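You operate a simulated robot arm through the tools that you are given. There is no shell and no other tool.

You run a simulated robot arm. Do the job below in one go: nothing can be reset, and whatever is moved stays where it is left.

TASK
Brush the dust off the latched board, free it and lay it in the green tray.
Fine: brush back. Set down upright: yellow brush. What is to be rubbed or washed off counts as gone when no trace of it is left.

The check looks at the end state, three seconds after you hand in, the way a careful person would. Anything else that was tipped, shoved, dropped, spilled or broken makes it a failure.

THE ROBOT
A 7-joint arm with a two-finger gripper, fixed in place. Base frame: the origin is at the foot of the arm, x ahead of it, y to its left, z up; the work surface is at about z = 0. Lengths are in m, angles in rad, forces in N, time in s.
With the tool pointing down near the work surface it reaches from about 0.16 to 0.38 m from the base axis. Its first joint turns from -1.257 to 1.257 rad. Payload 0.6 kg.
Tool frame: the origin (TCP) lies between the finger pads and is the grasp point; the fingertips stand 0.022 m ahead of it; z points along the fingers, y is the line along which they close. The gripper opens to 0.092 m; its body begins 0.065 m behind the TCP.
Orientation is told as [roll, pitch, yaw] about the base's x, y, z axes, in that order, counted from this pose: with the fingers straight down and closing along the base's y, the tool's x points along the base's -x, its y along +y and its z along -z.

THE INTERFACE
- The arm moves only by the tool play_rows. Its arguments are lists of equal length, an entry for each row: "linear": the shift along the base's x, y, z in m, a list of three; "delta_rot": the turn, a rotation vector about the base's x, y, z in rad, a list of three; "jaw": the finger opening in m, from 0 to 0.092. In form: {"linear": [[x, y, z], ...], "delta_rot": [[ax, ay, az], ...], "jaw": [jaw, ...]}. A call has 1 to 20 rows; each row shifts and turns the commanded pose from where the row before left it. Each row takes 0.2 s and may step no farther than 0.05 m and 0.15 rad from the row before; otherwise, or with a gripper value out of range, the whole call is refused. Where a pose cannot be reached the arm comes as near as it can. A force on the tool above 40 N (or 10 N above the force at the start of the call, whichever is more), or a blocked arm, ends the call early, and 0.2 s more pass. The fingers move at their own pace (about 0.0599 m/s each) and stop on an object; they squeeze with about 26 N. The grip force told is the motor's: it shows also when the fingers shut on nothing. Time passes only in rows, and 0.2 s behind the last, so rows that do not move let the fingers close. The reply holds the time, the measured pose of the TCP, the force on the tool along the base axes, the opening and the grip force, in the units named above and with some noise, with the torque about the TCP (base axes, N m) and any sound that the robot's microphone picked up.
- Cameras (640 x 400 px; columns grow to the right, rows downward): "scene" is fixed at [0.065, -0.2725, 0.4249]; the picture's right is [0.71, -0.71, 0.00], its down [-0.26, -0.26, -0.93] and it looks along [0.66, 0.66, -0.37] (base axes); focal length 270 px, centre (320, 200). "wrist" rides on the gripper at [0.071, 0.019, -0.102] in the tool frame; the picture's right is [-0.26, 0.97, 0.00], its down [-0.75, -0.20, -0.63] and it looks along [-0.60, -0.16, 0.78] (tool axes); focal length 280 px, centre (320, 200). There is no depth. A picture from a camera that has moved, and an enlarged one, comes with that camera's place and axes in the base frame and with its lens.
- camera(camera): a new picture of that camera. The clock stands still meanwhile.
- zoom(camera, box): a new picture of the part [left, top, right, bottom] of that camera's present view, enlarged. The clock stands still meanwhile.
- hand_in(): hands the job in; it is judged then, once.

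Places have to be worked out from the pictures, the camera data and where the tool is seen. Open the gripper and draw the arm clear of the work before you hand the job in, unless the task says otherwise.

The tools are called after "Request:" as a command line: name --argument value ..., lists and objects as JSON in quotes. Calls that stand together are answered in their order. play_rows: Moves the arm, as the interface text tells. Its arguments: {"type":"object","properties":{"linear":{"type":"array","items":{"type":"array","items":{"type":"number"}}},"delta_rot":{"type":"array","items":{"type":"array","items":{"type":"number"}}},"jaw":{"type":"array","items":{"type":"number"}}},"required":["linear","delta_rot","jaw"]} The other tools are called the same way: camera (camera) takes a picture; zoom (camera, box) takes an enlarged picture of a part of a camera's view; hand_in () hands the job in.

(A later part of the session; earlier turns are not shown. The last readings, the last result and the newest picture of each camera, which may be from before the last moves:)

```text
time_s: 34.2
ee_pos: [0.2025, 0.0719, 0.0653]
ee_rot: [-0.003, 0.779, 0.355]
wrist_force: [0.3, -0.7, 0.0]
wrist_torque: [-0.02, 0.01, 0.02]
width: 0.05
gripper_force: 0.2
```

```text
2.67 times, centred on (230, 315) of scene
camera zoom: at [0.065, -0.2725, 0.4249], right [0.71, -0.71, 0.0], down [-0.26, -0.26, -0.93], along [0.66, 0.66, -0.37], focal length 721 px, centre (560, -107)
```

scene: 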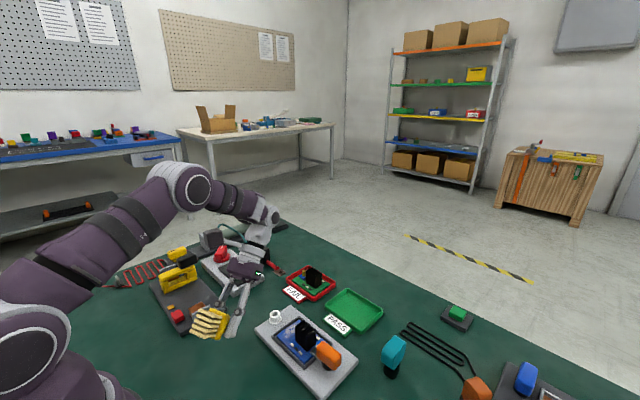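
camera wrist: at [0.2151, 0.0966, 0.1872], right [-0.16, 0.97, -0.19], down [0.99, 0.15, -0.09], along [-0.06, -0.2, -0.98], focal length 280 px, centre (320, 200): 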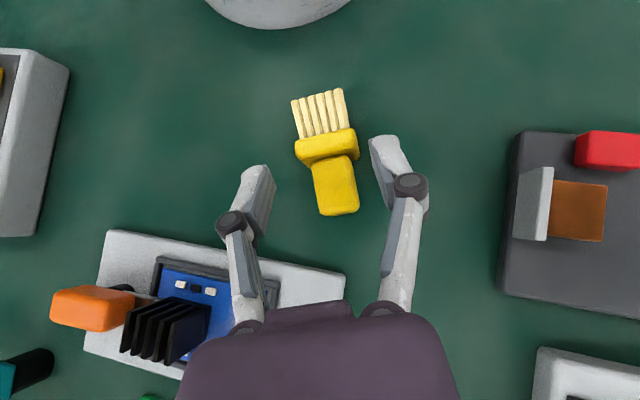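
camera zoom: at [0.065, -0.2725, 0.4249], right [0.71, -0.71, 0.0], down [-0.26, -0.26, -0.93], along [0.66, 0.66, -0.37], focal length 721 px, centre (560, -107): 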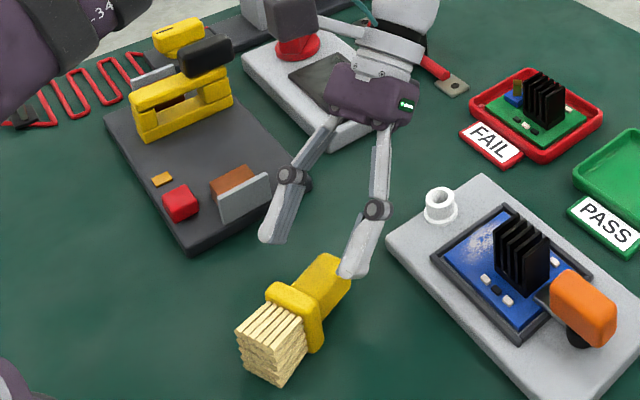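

The handle is centred between the fingers, with its end about 9 mm beyond the TCP. I'll lower to about z 0.0245 in small steps near the end, then close.

Request:
play_rows --linear '[[0.001, 0.0007, -0.015], [0, 0, -0.015], [0, 0, -0.006], [0, 0, -0.003], [0, 0, -0.002], [0, 0, 0]]' --delta_rot '[[0, 0, 0], [0, 0, 0], [0, 0, 0], [0, 0, 0], [0, 0, 0], [0, 0, 0]]' --jaw '[0.045, 0.045, 0.045, 0.045, 0.045, 0.045]'

Request:
zoom --camera "scene" --box '[180, 280, 300, 390]'

Request:
camera --camera "wrist"

```text
time_s: 35.6
ee_pos: [0.204, 0.0739, 0.0241]
ee_rot: [-0.001, 0.78, 0.355]
wrist_force: [1.1, 0.2, -0.4]
wrist_torque: [-0.01, 0.0, 0.0]
width: 0.045
gripper_force: 0.1
```

```text
3.64 times, centred on (240, 335) of scene
camera zoom: at [0.065, -0.2725, 0.4249], right [0.71, -0.71, 0.0], down [-0.26, -0.26, -0.93], along [0.66, 0.66, -0.37], focal length 983 px, centre (611, -291)
```

zoom: 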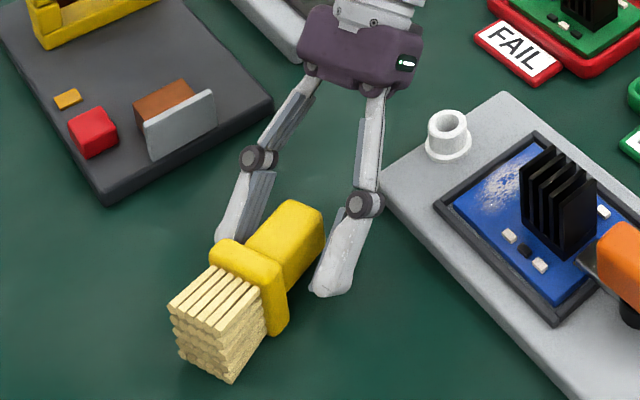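

```text
taken
camera wrist: at [0.2157, 0.0992, 0.1464], right [-0.16, 0.97, -0.18], down [0.99, 0.15, -0.08], along [-0.06, -0.2, -0.98], focal length 280 px, centre (320, 200)
```

wrist: 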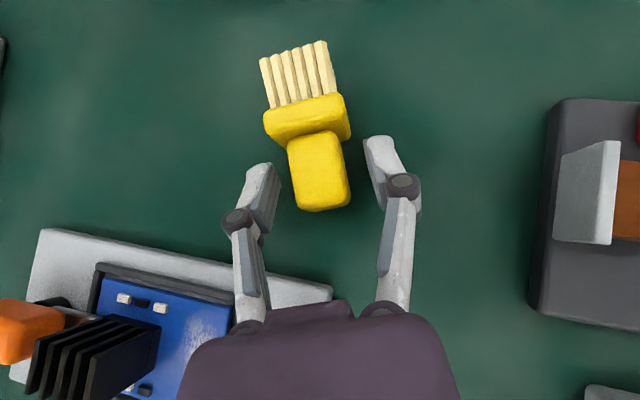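

Everything is aligned and there is no contact force. I'll close on the handle.

Request:
play_rows --linear '[[0, 0, 0], [0, 0, 0], [0, 0, 0], [0, 0, 0]]' --delta_rot '[[0, 0, 0], [0, 0, 0], [0, 0, 0], [0, 0, 0]]' --jaw '[0.03, 0.015, 0.01, 0.01]'

```text
time_s: 36.6
ee_pos: [0.2022, 0.0747, 0.0245]
ee_rot: [0.0, 0.781, 0.355]
wrist_force: [-0.1, 0.8, -0.7]
wrist_torque: [0.01, 0.01, 0.0]
width: 0.0228
gripper_force: 26.3
```

The handle is gripped at 22.8 mm. I'll lift to about z 0.12 with the same orientation and check.

Request:
play_rows --linear '[[0, 0, 0.01], [0, 0, 0.02], [0, 0, 0.03], [0, 0, 0.035], [0, 0, 0.03], [0, 0, 0]]' --delta_rot '[[0, 0, 0], [0, 0, 0], [0, 0, 0], [0, 0, 0], [0, 0, 0], [0, 0, 0]]' --jaw '[0.01, 0.01, 0.01, 0.01, 0.01, 0.01]'

Request:
zoom --camera "scene" --box '[150, 220, 310, 370]'

```text
time_s: 38.0
ee_pos: [0.2034, 0.0728, 0.1516]
ee_rot: [-0.001, 0.781, 0.354]
wrist_force: [-0.1, -0.3, -0.5]
wrist_torque: [0.01, -0.01, 0.0]
width: 0.0231
gripper_force: 26.1
```

```text
2.67 times, centred on (230, 295) of scene
camera zoom: at [0.065, -0.2725, 0.4249], right [0.71, -0.71, 0.0], down [-0.26, -0.26, -0.93], along [0.66, 0.66, -0.37], focal length 721 px, centre (560, -53)
```

zoom: 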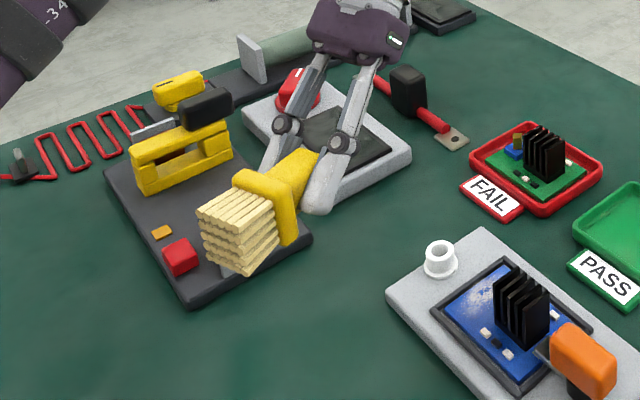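

The brush is held. Now I'll swing the pitch by −90° in total to an outward tilt, moving outward and up as it turns so the bristles point down.

Request:
play_rows --linear '[[0.0045, 0.0016, 0.005], [0.0045, 0.0016, 0.005], [0.0045, 0.0016, 0.005], [0.0045, 0.0016, 0.005], [0.0045, 0.0016, 0.005], [0.0045, 0.0016, 0.005], [0.0045, 0.0016, 0.005], [0.0045, 0.0016, 0.005], [0.0045, 0.0016, 0.005], [0.0045, 0.0016, 0.005], [0.0045, 0.0016, 0.0], [0.0045, 0.0016, 0.0], [0, 0, 0]]' --delta_rot '[[0.0454, -0.1228, 0], [0.0454, -0.1228, 0], [0.0454, -0.1228, 0], [0.0454, -0.1228, 0], [0.0454, -0.1228, 0], [0.0454, -0.1228, 0], [0.0454, -0.1228, 0], [0.0454, -0.1228, 0], [0.0454, -0.1228, 0], [0.0454, -0.1228, 0], [0.0454, -0.1228, 0], [0.0454, -0.1228, 0], [0, 0, 0]]' --jaw '[0.01, 0.01, 0.01, 0.01, 0.01, 0.01, 0.01, 0.01, 0.01, 0.01, 0.01, 0.01, 0.01]'

Request:
camera --camera "scene"

Request:
camera --camera "wrist"

```text
time_s: 40.8
ee_pos: [0.2591, 0.0948, 0.1997]
ee_rot: [0.001, -0.794, 0.353]
wrist_force: [0.3, 0.3, -0.7]
wrist_torque: [0.05, 0.0, 0.0]
width: 0.0231
gripper_force: 25.6
```

```text
taken
```

scene: 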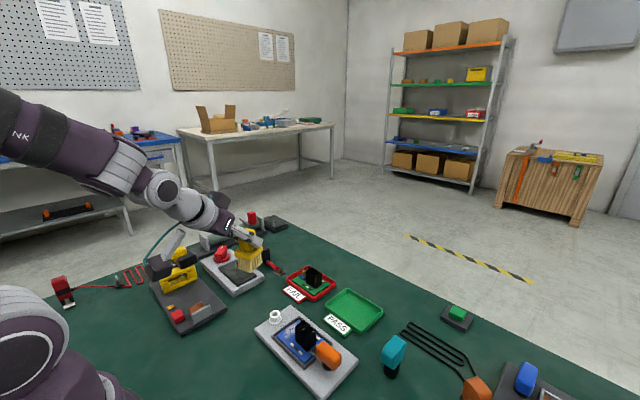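

```text
taken
camera wrist: at [0.1368, 0.0704, 0.2198], right [-0.16, 0.97, 0.19], down [0.15, -0.16, 0.98], along [0.98, 0.18, -0.12], focal length 280 px, centre (320, 200)
```

wrist: 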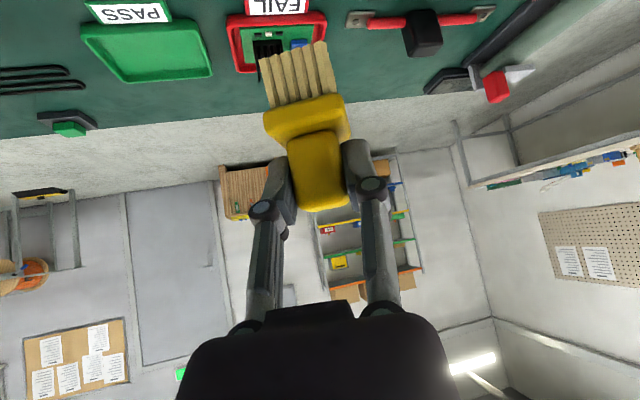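

The brush is now upright in the gripper, bristles down. I'll zoom in to check that it hangs vertical.

Request:
zoom --camera "scene" --box '[190, 190, 310, 290]'

Request:
zoom --camera "wrist" --box '[230, 20, 390, 220]'

```text
4.00 times, centred on (250, 240) of scene
camera zoom: at [0.065, -0.2725, 0.4249], right [0.71, -0.71, 0.0], down [-0.26, -0.26, -0.93], along [0.66, 0.66, -0.37], focal length 1081 px, centre (600, 40)
```

zoom: 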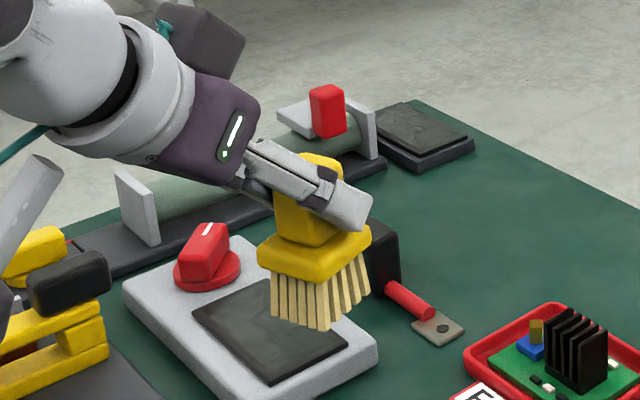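

```text
2.00 times, centred on (310, 120) of wrist
camera zoom: at [0.1368, 0.0704, 0.2198], right [-0.16, 0.97, 0.19], down [0.15, -0.16, 0.98], along [0.98, 0.18, -0.12], focal length 561 px, centre (340, 360)
```

zoom: 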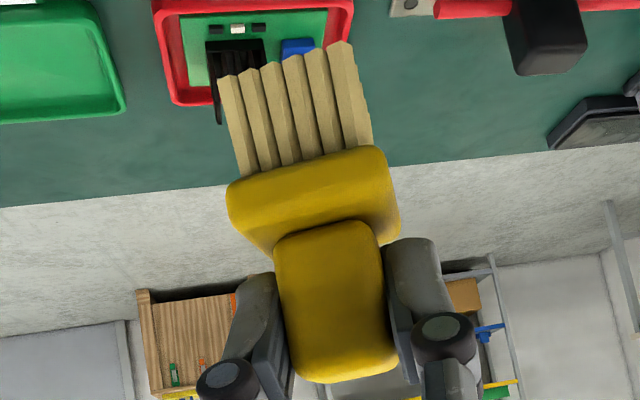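

The grip is good. With the fingers closed along y, one finger would pass very near the heat sink, so I'd rather have them closed along x with the tool tilted toward +y. I'll turn about z by +1.218 rad high above the fixture and check reach.

Request:
play_rows --linear '[[0.003, -0.006, 0.0], [0.003, -0.006, 0.0], [0.003, -0.006, 0.0], [0.003, -0.006, 0.0], [0.003, -0.006, 0.0], [0.003, -0.008, 0.0], [0.003, -0.008, 0], [0.003, -0.008, 0], [0.003, -0.008, 0], [0.003, -0.008, 0], [0, 0, 0]]' --delta_rot '[[0, 0, 0.1218], [0, 0, 0.1218], [0, 0, 0.1218], [0, 0, 0.1218], [0, 0, 0.1218], [0, 0, 0.1218], [0, 0, 0.1218], [0, 0, 0.1218], [0, 0, 0.1218], [0, 0, 0.1218], [0, 0, 0]]' --jaw '[0.01, 0.01, 0.01, 0.01, 0.01, 0.01, 0.01, 0.01, 0.01, 0.01, 0.01]'

Request:
camera --camera "scene"

Request:
camera --camera "wrist"

```text
time_s: 43.2
ee_pos: [0.2885, 0.0249, 0.1995]
ee_rot: [0.0, -0.791, 1.572]
wrist_force: [-0.9, -0.4, 0.2]
wrist_torque: [-0.01, 0.01, 0.04]
width: 0.0229
gripper_force: 26.1
```

```text
taken
```

scene: 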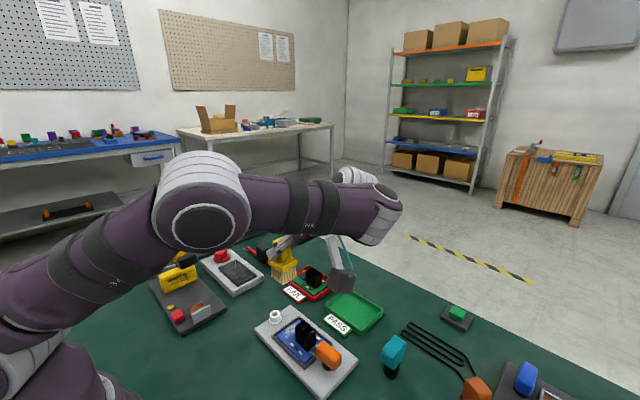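

```text
taken
camera wrist: at [0.2686, -0.0975, 0.2194], right [-0.97, 0.18, 0.19], down [0.2, 0.08, 0.98], along [0.16, 0.98, -0.12], focal length 280 px, centre (320, 200)
```

wrist: 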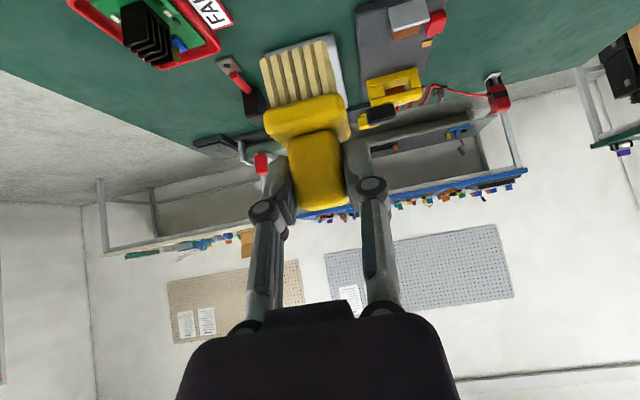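

This pose is reachable. Before lowering I'll zoom to measure exactly where the bristle tips sit relative to the TCP.

Request:
zoom --camera "wrist" --box '[240, 20, 380, 220]'

Request:
zoom --camera "scene" --box '[230, 220, 340, 300]'

```text
2.00 times, centred on (310, 120) of wrist
camera zoom: at [0.2686, -0.0975, 0.2194], right [-0.97, 0.18, 0.19], down [0.2, 0.08, 0.98], along [0.16, 0.98, -0.12], focal length 561 px, centre (340, 360)
```

zoom: 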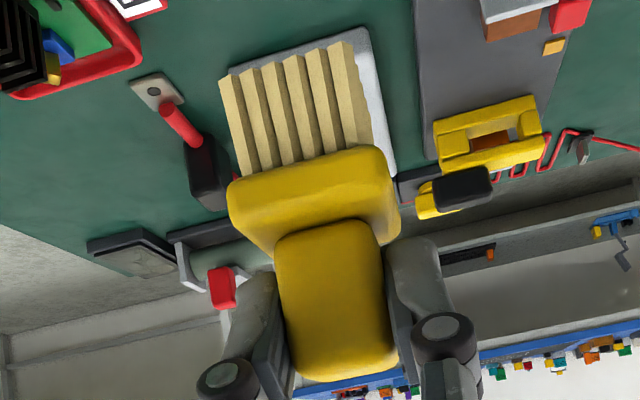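

```text
5.00 times, centred on (285, 260) of scene
camera zoom: at [0.065, -0.2725, 0.4249], right [0.71, -0.71, 0.0], down [-0.26, -0.26, -0.93], along [0.66, 0.66, -0.37], focal length 1351 px, centre (495, -100)
```

zoom: 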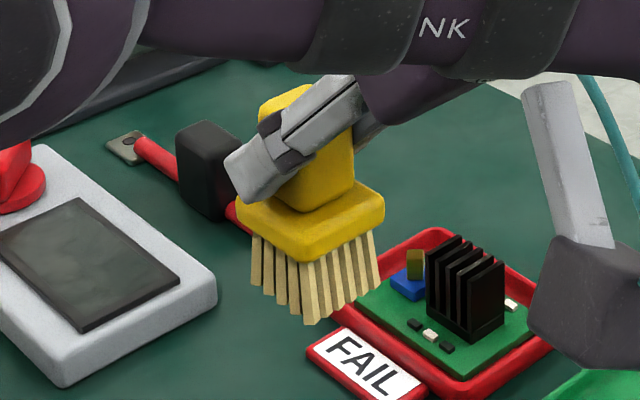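

The bristle tips are about 61 mm below the TCP and the brush axis is about 8 mm to its +y side. I'll go above the dusty area (brush centre ≈ (0.293, 0.024)) with the tips still above the heat sink, and check alignment.

Request:
play_rows --linear '[[0.0017, -0.003, -0.02], [0.0017, -0.003, -0.02], [0.0016, -0.003, -0.02], [0, 0, -0.012], [0, 0, 0]]' --delta_rot '[[0, 0, 0], [0, 0, 0], [0, 0, 0], [0, 0, 0], [0, 0, 0]]' --jaw '[0.01, 0.01, 0.01, 0.01, 0.01]'

Request:
zoom --camera "scene" --box '[250, 260, 370, 380]'

Request:
camera --camera "wrist"

```text
time_s: 44.4
ee_pos: [0.2913, 0.0142, 0.1249]
ee_rot: [0.0, -0.791, 1.573]
wrist_force: [-0.1, 0.0, -0.8]
wrist_torque: [-0.02, 0.0, 0.01]
width: 0.0232
gripper_force: 25.8
```

```text
3.33 times, centred on (310, 320) of scene
camera zoom: at [0.065, -0.2725, 0.4249], right [0.71, -0.71, 0.0], down [-0.26, -0.26, -0.93], along [0.66, 0.66, -0.37], focal length 901 px, centre (353, -200)
```

zoom: 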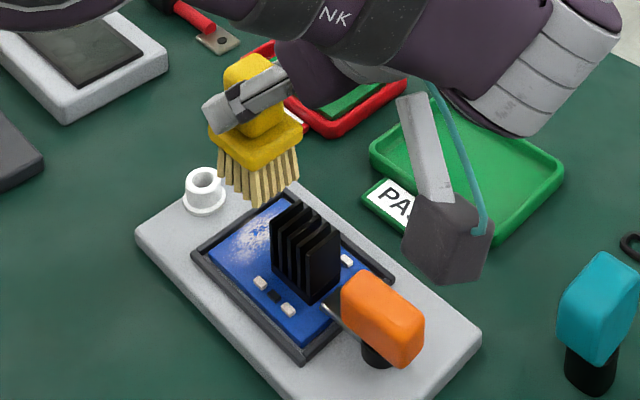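

```text
taken
camera wrist: at [0.2717, -0.1088, 0.1466], right [-0.97, 0.18, 0.19], down [0.2, 0.08, 0.98], along [0.16, 0.98, -0.12], focal length 280 px, centre (320, 200)
```

wrist: 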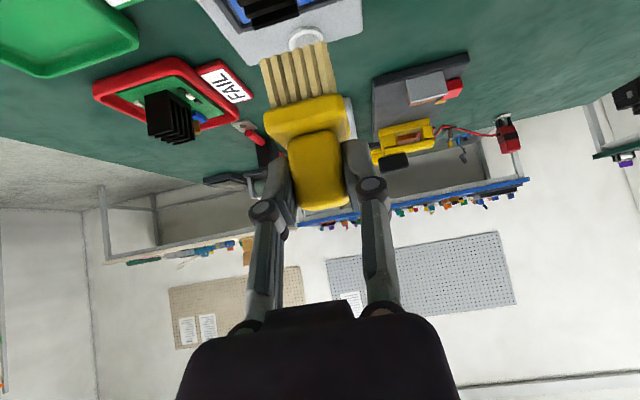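

The brush sits over the dusty half of the board with clearance to the heat sink. I'll lower most of the way, to about 4–5 mm above the board.

Request:
play_rows --linear '[[0, 0, -0.018], [0, 0, -0.015], [0, 0, -0.009], [0, 0, 0]]' --delta_rot '[[0, 0, 0], [0, 0, 0], [0, 0, 0], [0, 0, 0]]' --jaw '[0.01, 0.01, 0.01, 0.01]'

Request:
zoom --camera "scene" --box '[250, 280, 350, 380]'

Request:
zoom --camera "wrist" --box '[200, 0, 400, 125]'

```text
time_s: 45.4
ee_pos: [0.2912, 0.017, 0.0851]
ee_rot: [-0.006, -0.793, 1.576]
wrist_force: [-0.7, 5.1, 17.5]
wrist_torque: [-0.06, 0.02, -0.03]
width: 0.023
gripper_force: 25.8
```

```text
4.00 times, centred on (300, 330) of scene
camera zoom: at [0.0649, -0.2725, 0.4249], right [0.71, -0.71, 0.0], down [-0.26, -0.26, -0.93], along [0.66, 0.66, -0.37], focal length 1081 px, centre (400, -320)
```

zoom: 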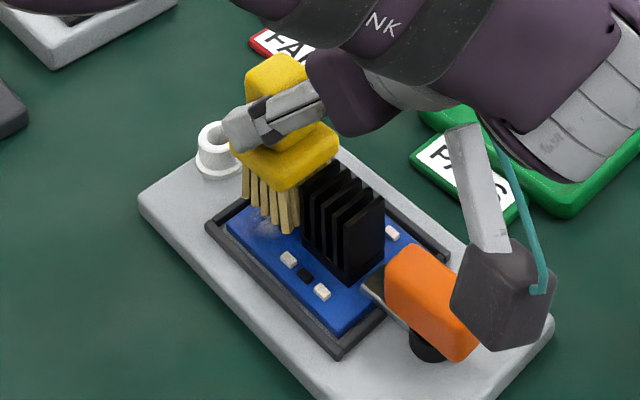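

```text
3.20 times, centred on (300, 62) of wrist
camera zoom: at [0.2726, -0.1059, 0.1053], right [-0.97, 0.18, 0.18], down [0.2, 0.08, 0.98], along [0.16, 0.98, -0.12], focal length 897 px, centre (384, 640)
```

zoom: 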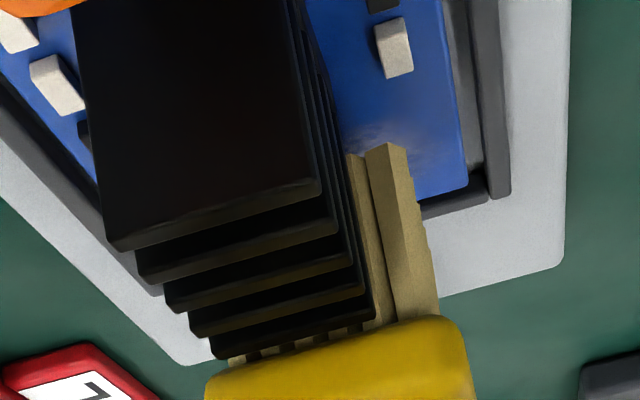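

The bristles already press on the board with about 17 N, which is more than I want. I'll back off by 1.5 mm and read the force again.

Request:
play_rows --linear '[[0, 0, 0.0015], [0, 0, 0]]' --delta_rot '[[0, 0, 0], [0, 0, 0]]' --jaw '[0.01, 0.01]'

Request:
zoom --camera "scene" --box '[265, 300, 335, 360]'

```text
time_s: 46.0
ee_pos: [0.2922, 0.0173, 0.0863]
ee_rot: [0.002, -0.792, 1.571]
wrist_force: [-0.1, -0.7, -0.6]
wrist_torque: [-0.02, 0.01, 0.01]
width: 0.023
gripper_force: 25.3
```

```text
6.67 times, centred on (300, 330) of scene
camera zoom: at [0.065, -0.2725, 0.4249], right [0.71, -0.71, 0.0], down [-0.26, -0.26, -0.93], along [0.66, 0.66, -0.37], focal length 1802 px, centre (453, -667)
```

zoom: 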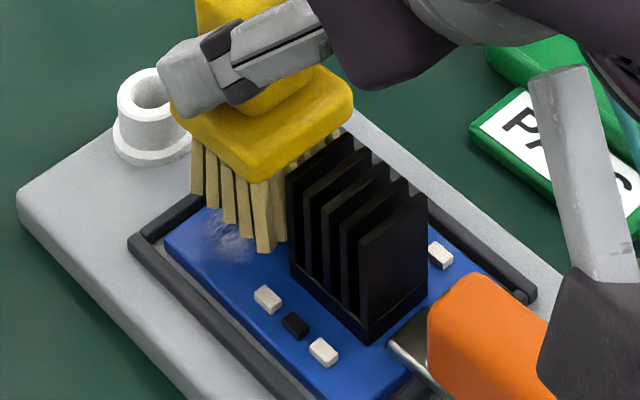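

There is no load now, so contact is at about z 0.085. Dust remains toward the −x side. I'll lower 0.9 mm for light contact and sweep slowly to −x, then back.

Request:
play_rows --linear '[[0, 0, -0.0009], [0, 0, 0], [-0.0025, 0, 0], [-0.0025, 0, 0], [-0.0025, 0, 0], [-0.0025, 0, 0], [0, 0, 0]]' --delta_rot '[[0, 0, 0], [0, 0, 0], [0, 0, 0], [0, 0, 0], [0, 0, 0], [0, 0, 0], [0, 0, 0]]' --jaw '[0.01, 0.01, 0.01, 0.01, 0.01, 0.01, 0.01]'

Request:
zoom --camera "scene" --box '[265, 300, 335, 360]'

```text
time_s: 47.6
ee_pos: [0.2843, 0.0158, 0.0851]
ee_rot: [0.0, -0.792, 1.573]
wrist_force: [0.3, -0.1, -0.7]
wrist_torque: [0.02, 0.03, 0.0]
width: 0.0229
gripper_force: 25.8
```

```text
6.67 times, centred on (300, 330) of scene
camera zoom: at [0.065, -0.2725, 0.4249], right [0.71, -0.71, 0.0], down [-0.26, -0.26, -0.93], along [0.66, 0.66, -0.37], focal length 1802 px, centre (453, -667)
```

zoom: 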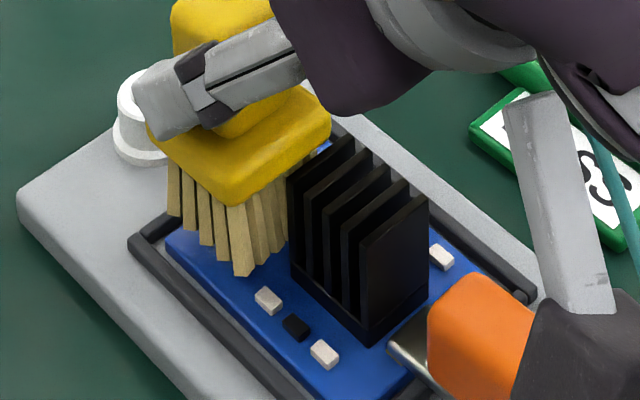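

The brush is over the −x part but reads no load. I'll lower in half-millimetre steps until light contact shows.

Request:
play_rows --linear '[[0, 0, -0.0006], [0, 0, 0]]' --delta_rot '[[0, 0, 0], [0, 0, 0]]' --jaw '[0.01, 0.01]'

```text
time_s: 48.2
ee_pos: [0.2834, 0.0164, 0.0853]
ee_rot: [-0.001, -0.793, 1.57]
wrist_force: [0.0, 0.6, -0.7]
wrist_torque: [0.01, 0.02, -0.04]
width: 0.0229
gripper_force: 25.3
```

Still no load. I'll keep lowering in small steps, watching the force.

Request:
play_rows --linear '[[0, 0, -0.0006], [0, 0, 0]]' --delta_rot '[[0, 0, 0], [0, 0, 0]]' --jaw '[0.01, 0.01]'

Request:
zoom --camera "scene" --box '[265, 300, 335, 360]'

Request:
zoom --camera "wrist" --box '[200, 0, 400, 125]'

```text
time_s: 48.8
ee_pos: [0.2823, 0.0153, 0.0856]
ee_rot: [-0.001, -0.793, 1.574]
wrist_force: [-0.3, -0.7, 3.4]
wrist_torque: [-0.06, -0.01, -0.04]
width: 0.023
gripper_force: 26.0
```

```text
6.67 times, centred on (300, 330) of scene
camera zoom: at [0.065, -0.2725, 0.4249], right [0.71, -0.71, 0.0], down [-0.26, -0.26, -0.93], along [0.66, 0.66, -0.37], focal length 1802 px, centre (453, -667)
```

zoom: 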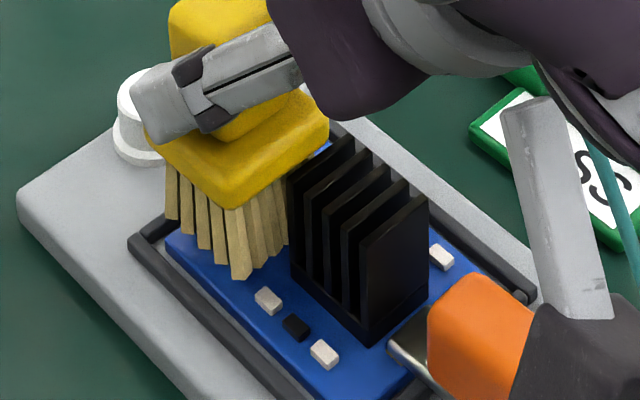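

```text
3.20 times, centred on (300, 62) of wrist
camera zoom: at [0.2633, -0.107, 0.1057], right [-0.97, 0.18, 0.19], down [0.2, 0.08, 0.98], along [0.16, 0.98, -0.12], focal length 897 px, centre (384, 640)
```

zoom: 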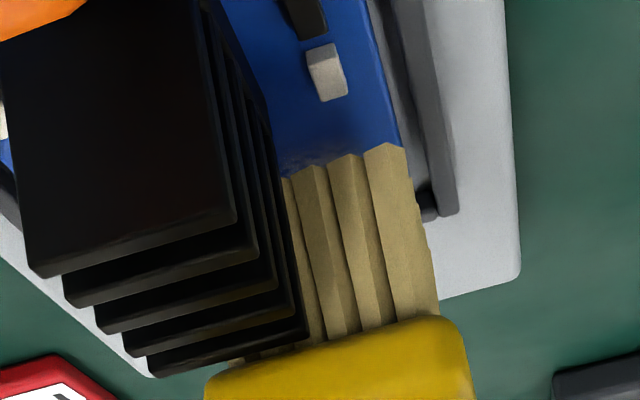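

Light contact (3.4 N) over the −x part, and a faint trace is still visible on the heat-sink side. I'll sweep slowly +x across the whole dusty area.

Request:
play_rows --linear '[[-0.0005, 0, 0], [0.003, 0, 0], [0.003, 0, 0], [0.003, 0, 0], [0.003, 0, 0], [0.003, 0, 0], [0.003, 0, 0], [0.003, 0, 0], [0, 0, 0]]' --delta_rot '[[0, 0, 0], [0, 0, 0], [0, 0, 0], [0, 0, 0], [0, 0, 0], [0, 0, 0], [0, 0, 0], [0, 0, 0], [0, 0, 0]]' --jaw '[0.01, 0.01, 0.01, 0.01, 0.01, 0.01, 0.01, 0.01, 0.01]'

Request:
zoom --camera "scene" --box '[265, 300, 335, 360]'

Request:
zoom --camera "wrist" --box '[200, 0, 400, 125]'

```text
time_s: 50.8
ee_pos: [0.304, 0.0154, 0.0852]
ee_rot: [-0.002, -0.792, 1.571]
wrist_force: [0.6, 1.5, 3.6]
wrist_torque: [0.01, 0.03, -0.01]
width: 0.0231
gripper_force: 25.5
```

```text
6.67 times, centred on (300, 330) of scene
camera zoom: at [0.065, -0.2725, 0.4249], right [0.71, -0.71, 0.0], down [-0.26, -0.26, -0.93], along [0.66, 0.66, -0.37], focal length 1802 px, centre (453, -667)
```

zoom: 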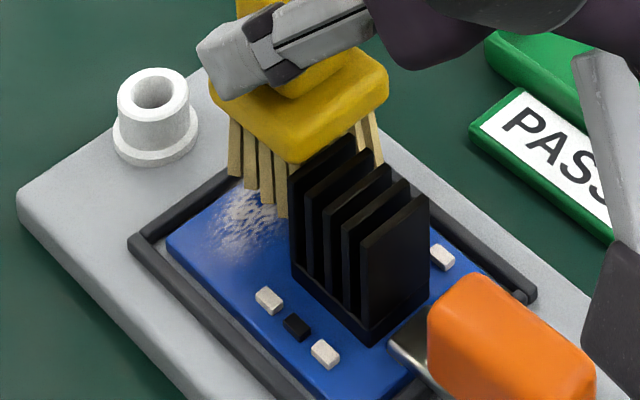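

```text
3.20 times, centred on (300, 62) of wrist
camera zoom: at [0.2843, -0.1075, 0.1056], right [-0.97, 0.18, 0.19], down [0.2, 0.08, 0.98], along [0.16, 0.98, -0.12], focal length 897 px, centre (384, 640)
```

zoom: 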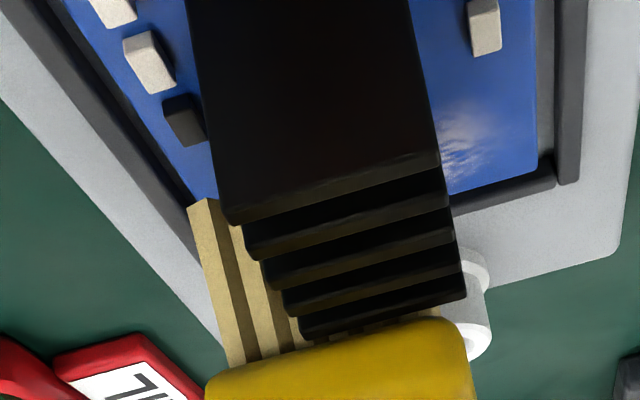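

The triangulation shows the bristle tips are still about 8 mm above the board. The brush plate has been resting on top of the nearest heat-sink fin (top at z≈0.050). I'll lift, shift 4 mm to +y so the plate can pass beside the heat sink, and go down gently.

Request:
play_rows --linear '[[0, 0, 0.006], [-0.006, 0.002, 0], [-0.006, 0.002, 0], [0, 0, -0.004], [0, 0, 0]]' --delta_rot '[[0, 0, 0], [0, 0, 0], [0, 0, 0], [0, 0, 0], [0, 0, 0]]' --jaw '[0.01, 0.01, 0.01, 0.01, 0.01]'

Request:
zoom --camera "wrist" --box '[200, 0, 400, 125]'

Request:
zoom --camera "scene" --box '[265, 290, 345, 370]'

```text
time_s: 52.0
ee_pos: [0.2908, 0.019, 0.0866]
ee_rot: [0.001, -0.793, 1.57]
wrist_force: [0.0, -0.1, -0.6]
wrist_torque: [0.03, 0.01, 0.01]
width: 0.0229
gripper_force: 26.1
```

```text
3.20 times, centred on (300, 62) of wrist
camera zoom: at [0.2722, -0.1037, 0.1079], right [-0.97, 0.18, 0.19], down [0.2, 0.08, 0.98], along [0.16, 0.98, -0.12], focal length 897 px, centre (384, 640)
```

zoom: 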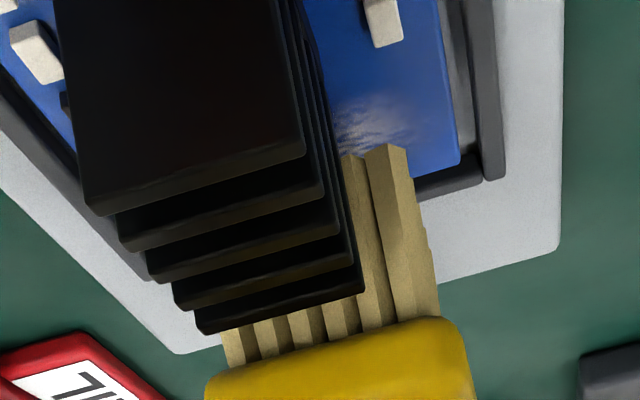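

```text
5.00 times, centred on (305, 330) of scene
camera zoom: at [0.065, -0.2725, 0.4249], right [0.71, -0.71, 0.0], down [-0.26, -0.26, -0.93], along [0.66, 0.66, -0.37], focal length 1351 px, centre (395, -450)
```

zoom: 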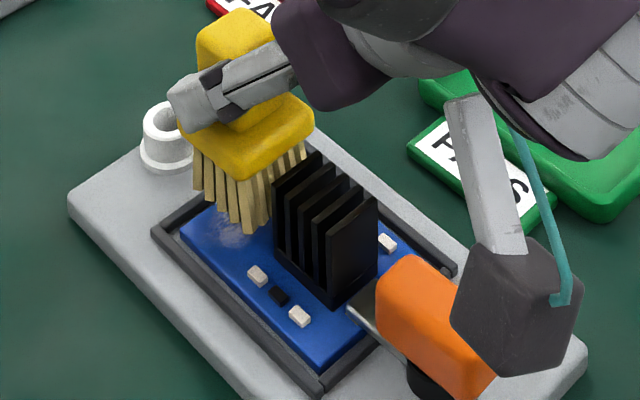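

The plate now clears the heat sink in both views. I'll lower 6 mm in small steps and check the force.

Request:
play_rows --linear '[[0, 0, -0.002], [0, 0, -0.002], [0, 0, -0.002], [0, 0, 0]]' --delta_rot '[[0, 0, 0], [0, 0, 0], [0, 0, 0], [0, 0, 0]]' --jaw '[0.01, 0.01, 0.01, 0.01]'

Request:
zoom --camera "wrist" --box '[200, 0, 400, 125]'

```text
time_s: 53.0
ee_pos: [0.2913, 0.0193, 0.0798]
ee_rot: [-0.002, -0.794, 1.57]
wrist_force: [-0.6, 0.1, -0.7]
wrist_torque: [0.01, -0.01, -0.01]
width: 0.0231
gripper_force: 26.0
```

```text
3.20 times, centred on (300, 62) of wrist
camera zoom: at [0.2718, -0.1033, 0.1017], right [-0.97, 0.18, 0.19], down [0.2, 0.08, 0.98], along [0.16, 0.98, -0.12], focal length 897 px, centre (384, 640)
```

zoom: 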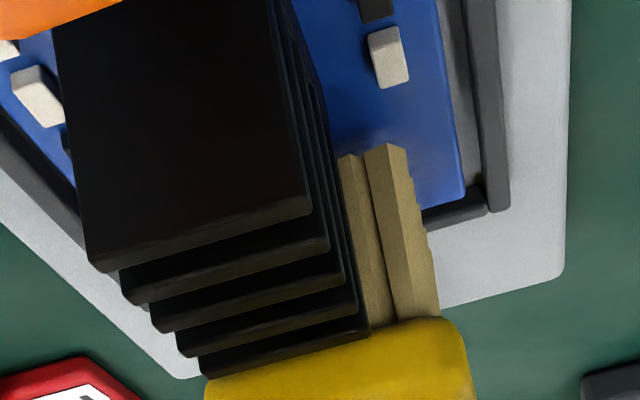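

Still free at z 0.080, with the plate now beside the heat sink. I'll lower another 2 mm.

Request:
play_rows --linear '[[0, 0, -0.001], [0, 0, -0.001], [0, 0, 0]]' --delta_rot '[[0, 0, 0], [0, 0, 0], [0, 0, 0]]' --jaw '[0.01, 0.01, 0.01]'

```text
time_s: 53.8
ee_pos: [0.2929, 0.0184, 0.0782]
ee_rot: [0.0, -0.793, 1.571]
wrist_force: [1.0, -0.5, -0.7]
wrist_torque: [0.03, 0.02, -0.01]
width: 0.0228
gripper_force: 26.0
```

Still no load. I'll go down 1 mm more with a short pause to read the force.

Request:
play_rows --linear '[[0, 0, -0.001], [0, 0, 0]]' --delta_rot '[[0, 0, 0], [0, 0, 0]]' --jaw '[0.01, 0.01]'

Request:
zoom --camera "wrist" --box '[200, 0, 400, 125]'

Request:
zoom --camera "scene" --box '[265, 300, 335, 360]'

```text
time_s: 54.4
ee_pos: [0.291, 0.0186, 0.0781]
ee_rot: [0.0, -0.792, 1.573]
wrist_force: [-0.3, 0.1, -0.5]
wrist_torque: [0.02, 0.0, 0.0]
width: 0.023
gripper_force: 25.9
```

```text
3.20 times, centred on (300, 62) of wrist
camera zoom: at [0.2716, -0.1041, 0.0984], right [-0.97, 0.18, 0.19], down [0.2, 0.08, 0.98], along [0.16, 0.98, -0.12], focal length 897 px, centre (384, 640)
```

zoom: 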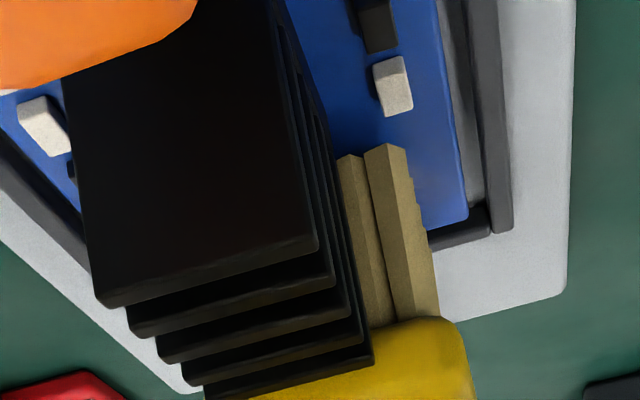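

```text
6.67 times, centred on (300, 330) of scene
camera zoom: at [0.065, -0.2725, 0.4249], right [0.71, -0.71, 0.0], down [-0.26, -0.26, -0.93], along [0.66, 0.66, -0.37], focal length 1802 px, centre (453, -667)
```

zoom: 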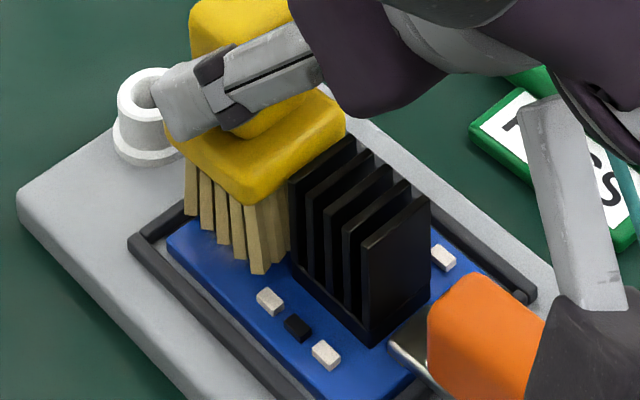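

No load yet. I'll keep descending in 1 mm steps.

Request:
play_rows --linear '[[0, 0, -0.001], [0, 0, 0]]' --delta_rot '[[0, 0, 0], [0, 0, 0]]' --jaw '[0.01, 0.01]'

```text
time_s: 55.0
ee_pos: [0.2912, 0.0186, 0.0773]
ee_rot: [0.0, -0.791, 1.572]
wrist_force: [-0.3, 0.2, -0.7]
wrist_torque: [0.03, 0.01, -0.02]
width: 0.0234
gripper_force: 25.9
```

Force is still near zero. One more millimetre.

Request:
play_rows --linear '[[0, 0, -0.001], [0, 0, 0]]' --delta_rot '[[0, 0, 0], [0, 0, 0]]' --jaw '[0.01, 0.01]'

```text
time_s: 55.6
ee_pos: [0.2914, 0.0181, 0.0766]
ee_rot: [0.0, -0.793, 1.572]
wrist_force: [0.0, 1.0, -0.6]
wrist_torque: [0.01, -0.03, 0.0]
width: 0.0229
gripper_force: 25.5
```

Still no contact; stepping down another millimetre.

Request:
play_rows --linear '[[0, 0, -0.001], [0, 0, 0]]' --delta_rot '[[0, 0, 0], [0, 0, 0]]' --jaw '[0.01, 0.01]'

Request:
zoom --camera "wrist" --box '[200, 0, 400, 125]'

```text
time_s: 56.2
ee_pos: [0.2916, 0.0183, 0.0769]
ee_rot: [-0.001, -0.792, 1.57]
wrist_force: [-0.3, -0.3, -0.8]
wrist_torque: [-0.01, 0.01, 0.03]
width: 0.0231
gripper_force: 25.5
```

```text
3.20 times, centred on (300, 62) of wrist
camera zoom: at [0.2723, -0.1036, 0.0967], right [-0.97, 0.18, 0.19], down [0.2, 0.08, 0.98], along [0.16, 0.98, -0.12], focal length 897 px, centre (384, 640)
```

zoom: 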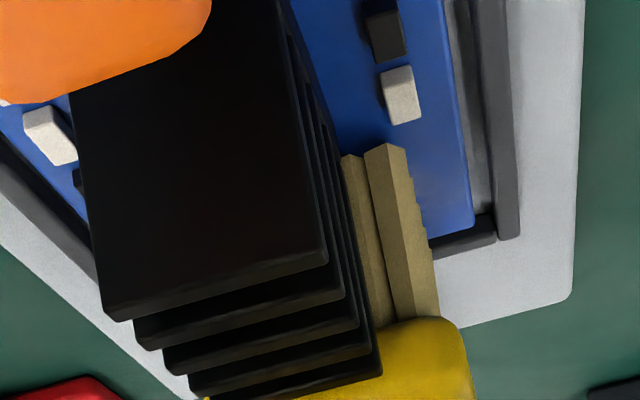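

The tips look about 2–3 mm above the board surface. I'll continue down by 1.5 mm.

Request:
play_rows --linear '[[0, 0, -0.001], [0, 0, -0.0005], [0, 0, 0]]' --delta_rot '[[0, 0, 0], [0, 0, 0], [0, 0, 0]]' --jaw '[0.01, 0.01, 0.01]'

```text
time_s: 57.0
ee_pos: [0.2919, 0.0204, 0.0753]
ee_rot: [-0.005, -0.795, 1.575]
wrist_force: [0.2, 0.6, 16.9]
wrist_torque: [0.29, 0.0, -0.02]
width: 0.0229
gripper_force: 26.2
```

Contact at about z 0.075 (17 N). I'll ease off 0.8 mm and make short strokes in ±x with light pressure.

Request:
play_rows --linear '[[0, 0, 0.0008], [0, 0, 0]]' --delta_rot '[[0, 0, 0], [0, 0, 0]]' --jaw '[0.01, 0.01]'

Request:
zoom --camera "wrist" --box '[200, 0, 400, 125]'

Request:
zoom --camera "scene" --box '[265, 300, 335, 360]'

```text
time_s: 57.6
ee_pos: [0.2924, 0.0187, 0.0755]
ee_rot: [0.0, -0.791, 1.57]
wrist_force: [-0.5, 2.4, 10.4]
wrist_torque: [0.32, 0.02, 0.01]
width: 0.0229
gripper_force: 26.0
```

```text
3.20 times, centred on (300, 62) of wrist
camera zoom: at [0.2724, -0.1036, 0.0958], right [-0.97, 0.18, 0.19], down [0.2, 0.08, 0.98], along [0.16, 0.98, -0.12], focal length 897 px, centre (384, 640)
```

zoom: 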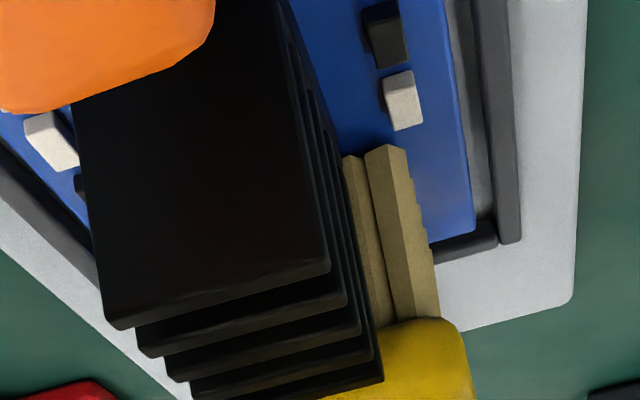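

```text
6.67 times, centred on (300, 330) of scene
camera zoom: at [0.065, -0.2725, 0.4249], right [0.71, -0.71, 0.0], down [-0.26, -0.26, -0.93], along [0.66, 0.66, -0.37], focal length 1802 px, centre (453, -667)
```

zoom: 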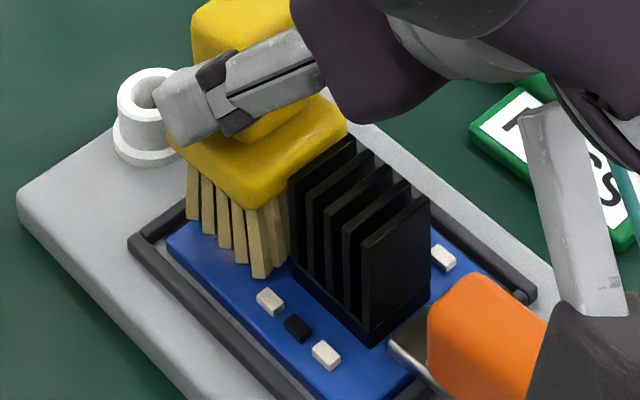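

There is 10 N of contact. I'll stroke along x (−9 mm, then +18 mm) with this pressure and then look at the dust.

Request:
play_rows --linear '[[-0.003, 0, 0], [-0.003, 0, 0], [-0.003, 0, 0], [0.003, 0, 0], [0.003, 0, 0], [0.003, 0, 0], [0.003, 0, 0], [0.003, 0, 0], [0.003, 0, 0], [0, 0, 0]]' --delta_rot '[[0, 0, 0], [0, 0, 0], [0, 0, 0], [0, 0, 0], [0, 0, 0], [0, 0, 0], [0, 0, 0], [0, 0, 0], [0, 0, 0], [0, 0, 0]]' --jaw '[0.01, 0.01, 0.01, 0.01, 0.01, 0.01, 0.01, 0.01, 0.01, 0.01]'

Request:
zoom --camera "scene" --box '[265, 300, 335, 360]'

Request:
zoom --camera "wrist" --box '[200, 0, 400, 125]'

```text
time_s: 59.8
ee_pos: [0.3006, 0.0186, 0.075]
ee_rot: [-0.001, -0.791, 1.571]
wrist_force: [-0.6, 0.4, 8.0]
wrist_torque: [0.2, -0.02, 0.04]
width: 0.023
gripper_force: 26.3
```

```text
6.67 times, centred on (300, 330) of scene
camera zoom: at [0.065, -0.2725, 0.4249], right [0.71, -0.71, 0.0], down [-0.26, -0.26, -0.93], along [0.66, 0.66, -0.37], focal length 1802 px, centre (453, -667)
```

zoom: 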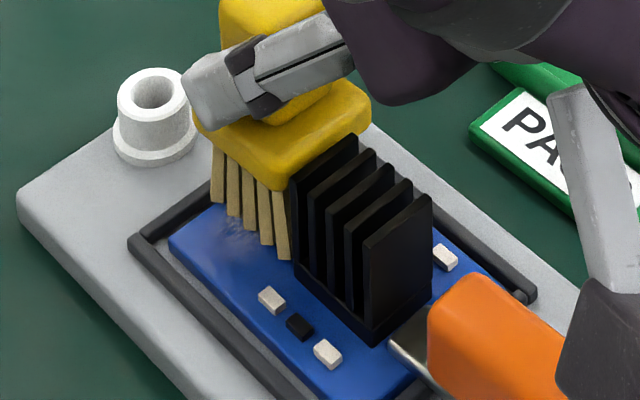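

```text
3.20 times, centred on (300, 62) of wrist
camera zoom: at [0.2809, -0.104, 0.0952], right [-0.96, 0.18, 0.19], down [0.2, 0.08, 0.98], along [0.16, 0.98, -0.12], focal length 897 px, centre (384, 640)
```

zoom: 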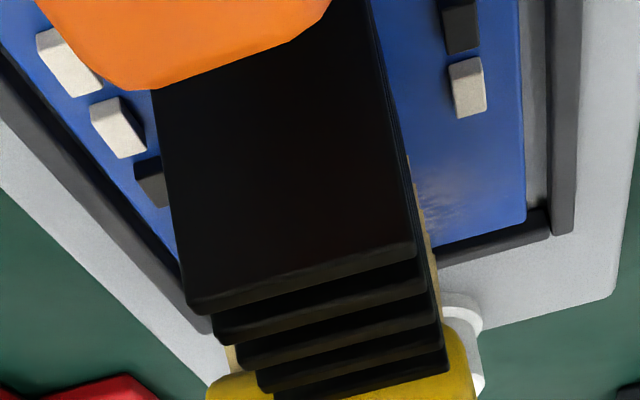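

The dust is clearly fading but some haze remains. I'll do several more strokes back and forth with the same pressure.

Request:
play_rows --linear '[[-0.005, 0, 0], [-0.005, 0, 0], [-0.005, 0, 0], [-0.005, 0, 0], [0.005, 0, 0], [0.005, 0, 0], [0.005, 0, 0], [0.005, 0, 0], [-0.005, 0, 0], [-0.005, 0, 0], [-0.005, 0, 0], [-0.005, 0, 0], [0.005, 0, 0], [0.005, 0, 0], [0.005, 0, 0], [0.005, 0, 0], [0, 0, 0]]' --delta_rot '[[0, 0, 0], [0, 0, 0], [0, 0, 0], [0, 0, 0], [0, 0, 0], [0, 0, 0], [0, 0, 0], [0, 0, 0], [0, 0, 0], [0, 0, 0], [0, 0, 0], [0, 0, 0], [0, 0, 0], [0, 0, 0], [0, 0, 0], [0, 0, 0], [0, 0, 0]]' --jaw '[0.01, 0.01, 0.01, 0.01, 0.01, 0.01, 0.01, 0.01, 0.01, 0.01, 0.01, 0.01, 0.01, 0.01, 0.01, 0.01, 0.01]'

Request:
zoom --camera "scene" --box '[265, 300, 335, 360]'

Request:
zoom --camera "wrist" --box '[200, 0, 400, 125]'

```text
time_s: 63.4
ee_pos: [0.2999, 0.0197, 0.0741]
ee_rot: [0.0, -0.792, 1.57]
wrist_force: [-0.8, -0.2, 6.0]
wrist_torque: [0.13, 0.06, 0.02]
width: 0.0232
gripper_force: 25.9
```

```text
6.67 times, centred on (300, 330) of scene
camera zoom: at [0.065, -0.2725, 0.4249], right [0.71, -0.71, 0.0], down [-0.26, -0.26, -0.93], along [0.66, 0.66, -0.37], focal length 1802 px, centre (453, -667)
```

zoom: 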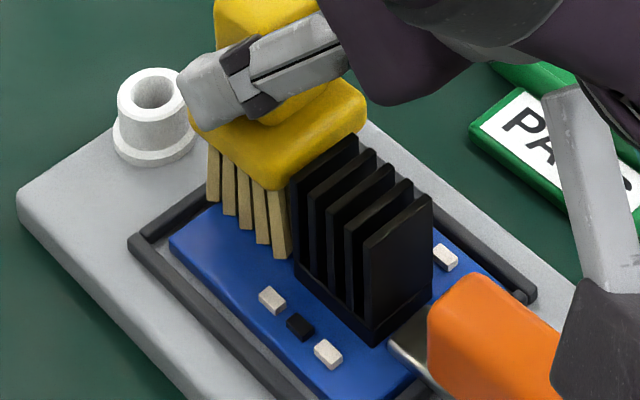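

```text
3.20 times, centred on (300, 62) of wrist
camera zoom: at [0.2803, -0.103, 0.0949], right [-0.97, 0.18, 0.19], down [0.2, 0.08, 0.98], along [0.16, 0.98, -0.12], focal length 897 px, centre (384, 640)
```

zoom: 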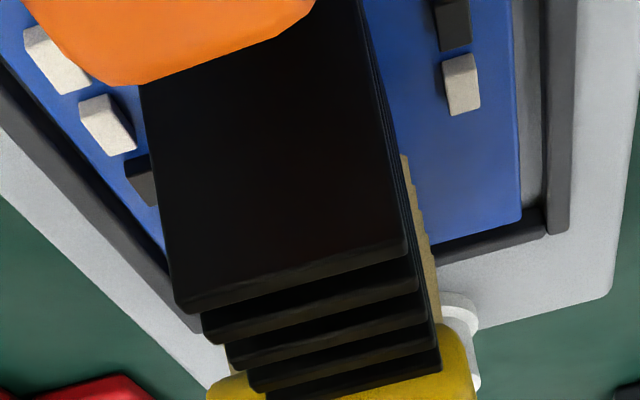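

The visible part looks clean now. I'll do another set of strokes reaching 3 mm further +x, with a small y shift, then lift and inspect the whole board.

Request:
play_rows --linear '[[0.003, 0, 0], [-0.005, 0, 0], [-0.005, 0, 0], [-0.005, -0.0005, 0], [-0.005, -0.0005, 0], [-0.002, 0, 0], [0.005, 0, 0], [0.005, 0, 0], [0.005, 0, 0], [0.005, 0, 0], [0.002, 0, 0], [-0.005, 0, 0], [-0.005, 0, 0], [-0.005, 0.0005, 0], [-0.005, 0.0005, 0], [-0.002, 0, 0], [0.005, 0, 0], [0.005, 0, 0], [0.002, 0, 0], [0, 0, 0]]' --delta_rot '[[0, 0, 0], [0, 0, 0], [0, 0, 0], [0, 0, 0], [0, 0, 0], [0, 0, 0], [0, 0, 0], [0, 0, 0], [0, 0, 0], [0, 0, 0], [0, 0, 0], [0, 0, 0], [0, 0, 0], [0, 0, 0], [0, 0, 0], [0, 0, 0], [0, 0, 0], [0, 0, 0], [0, 0, 0], [0, 0, 0]]' --jaw '[0.01, 0.01, 0.01, 0.01, 0.01, 0.01, 0.01, 0.01, 0.01, 0.01, 0.01, 0.01, 0.01, 0.01, 0.01, 0.01, 0.01, 0.01, 0.01, 0.01]'

```text
time_s: 67.6
ee_pos: [0.2944, 0.0189, 0.0744]
ee_rot: [0.0, -0.793, 1.572]
wrist_force: [-0.5, -0.4, 1.0]
wrist_torque: [0.04, 0.0, -0.01]
width: 0.0228
gripper_force: 25.5
```

The load has dropped to about 1 N. I'll lift straight up and inspect the board.

Request:
play_rows --linear '[[0, 0, 0.01], [0, 0, 0.02], [0, 0, 0.03], [0, 0, 0.04], [0, 0.01, 0.03], [0, 0, 0]]' --delta_rot '[[0, 0, 0], [0, 0, 0], [0, 0, 0], [0, 0, 0], [0, 0, 0], [0, 0, 0]]' --jaw '[0.01, 0.01, 0.01, 0.01, 0.01, 0.01]'

Request:
zoom --camera "scene" --box '[260, 295, 345, 365]'

Request:
camera --camera "scene"

Request:
camera --camera "wrist"

```text
time_s: 69.0
ee_pos: [0.2931, 0.0272, 0.2037]
ee_rot: [-0.001, -0.793, 1.57]
wrist_force: [0.0, 0.8, 0.0]
wrist_torque: [-0.02, 0.03, -0.01]
width: 0.023
gripper_force: 25.8
```

```text
5.71 times, centred on (302, 330) of scene
camera zoom: at [0.065, -0.2725, 0.4249], right [0.71, -0.71, 0.0], down [-0.26, -0.26, -0.93], along [0.66, 0.66, -0.37], focal length 1544 px, centre (420, -543)
```

zoom: 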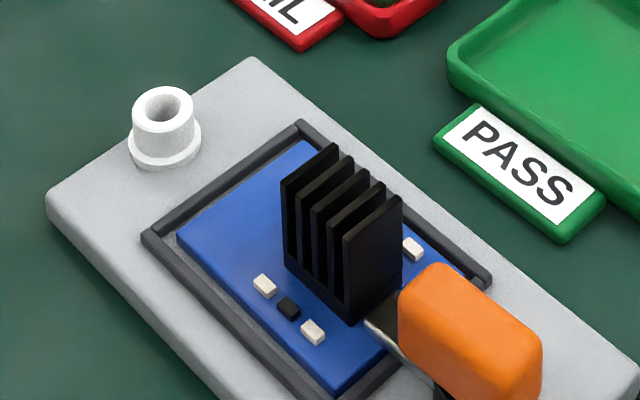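

```text
taken
```

scene: 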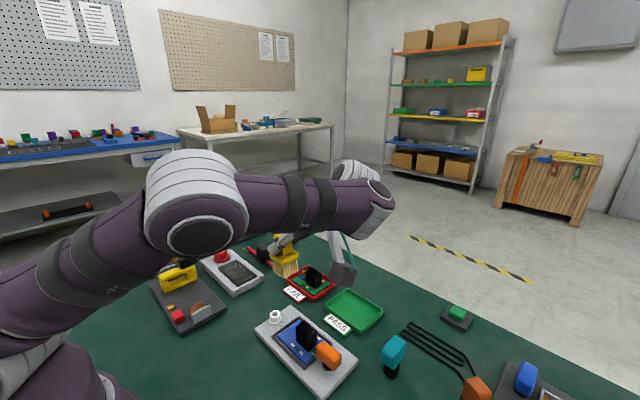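

```text
taken
camera wrist: at [0.2734, -0.0949, 0.2247], right [-0.97, 0.18, 0.19], down [0.2, 0.08, 0.98], along [0.16, 0.98, -0.12], focal length 280 px, centre (320, 200)
```

wrist: 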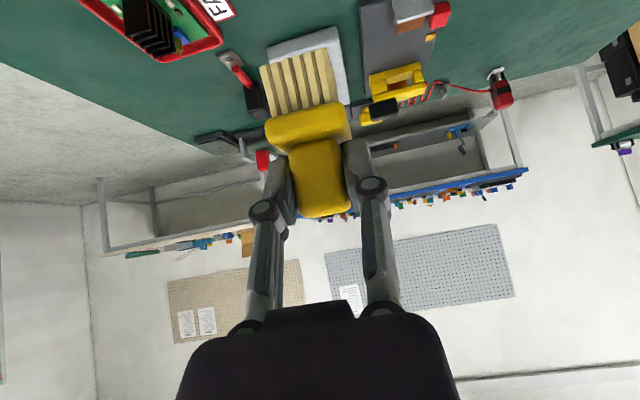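

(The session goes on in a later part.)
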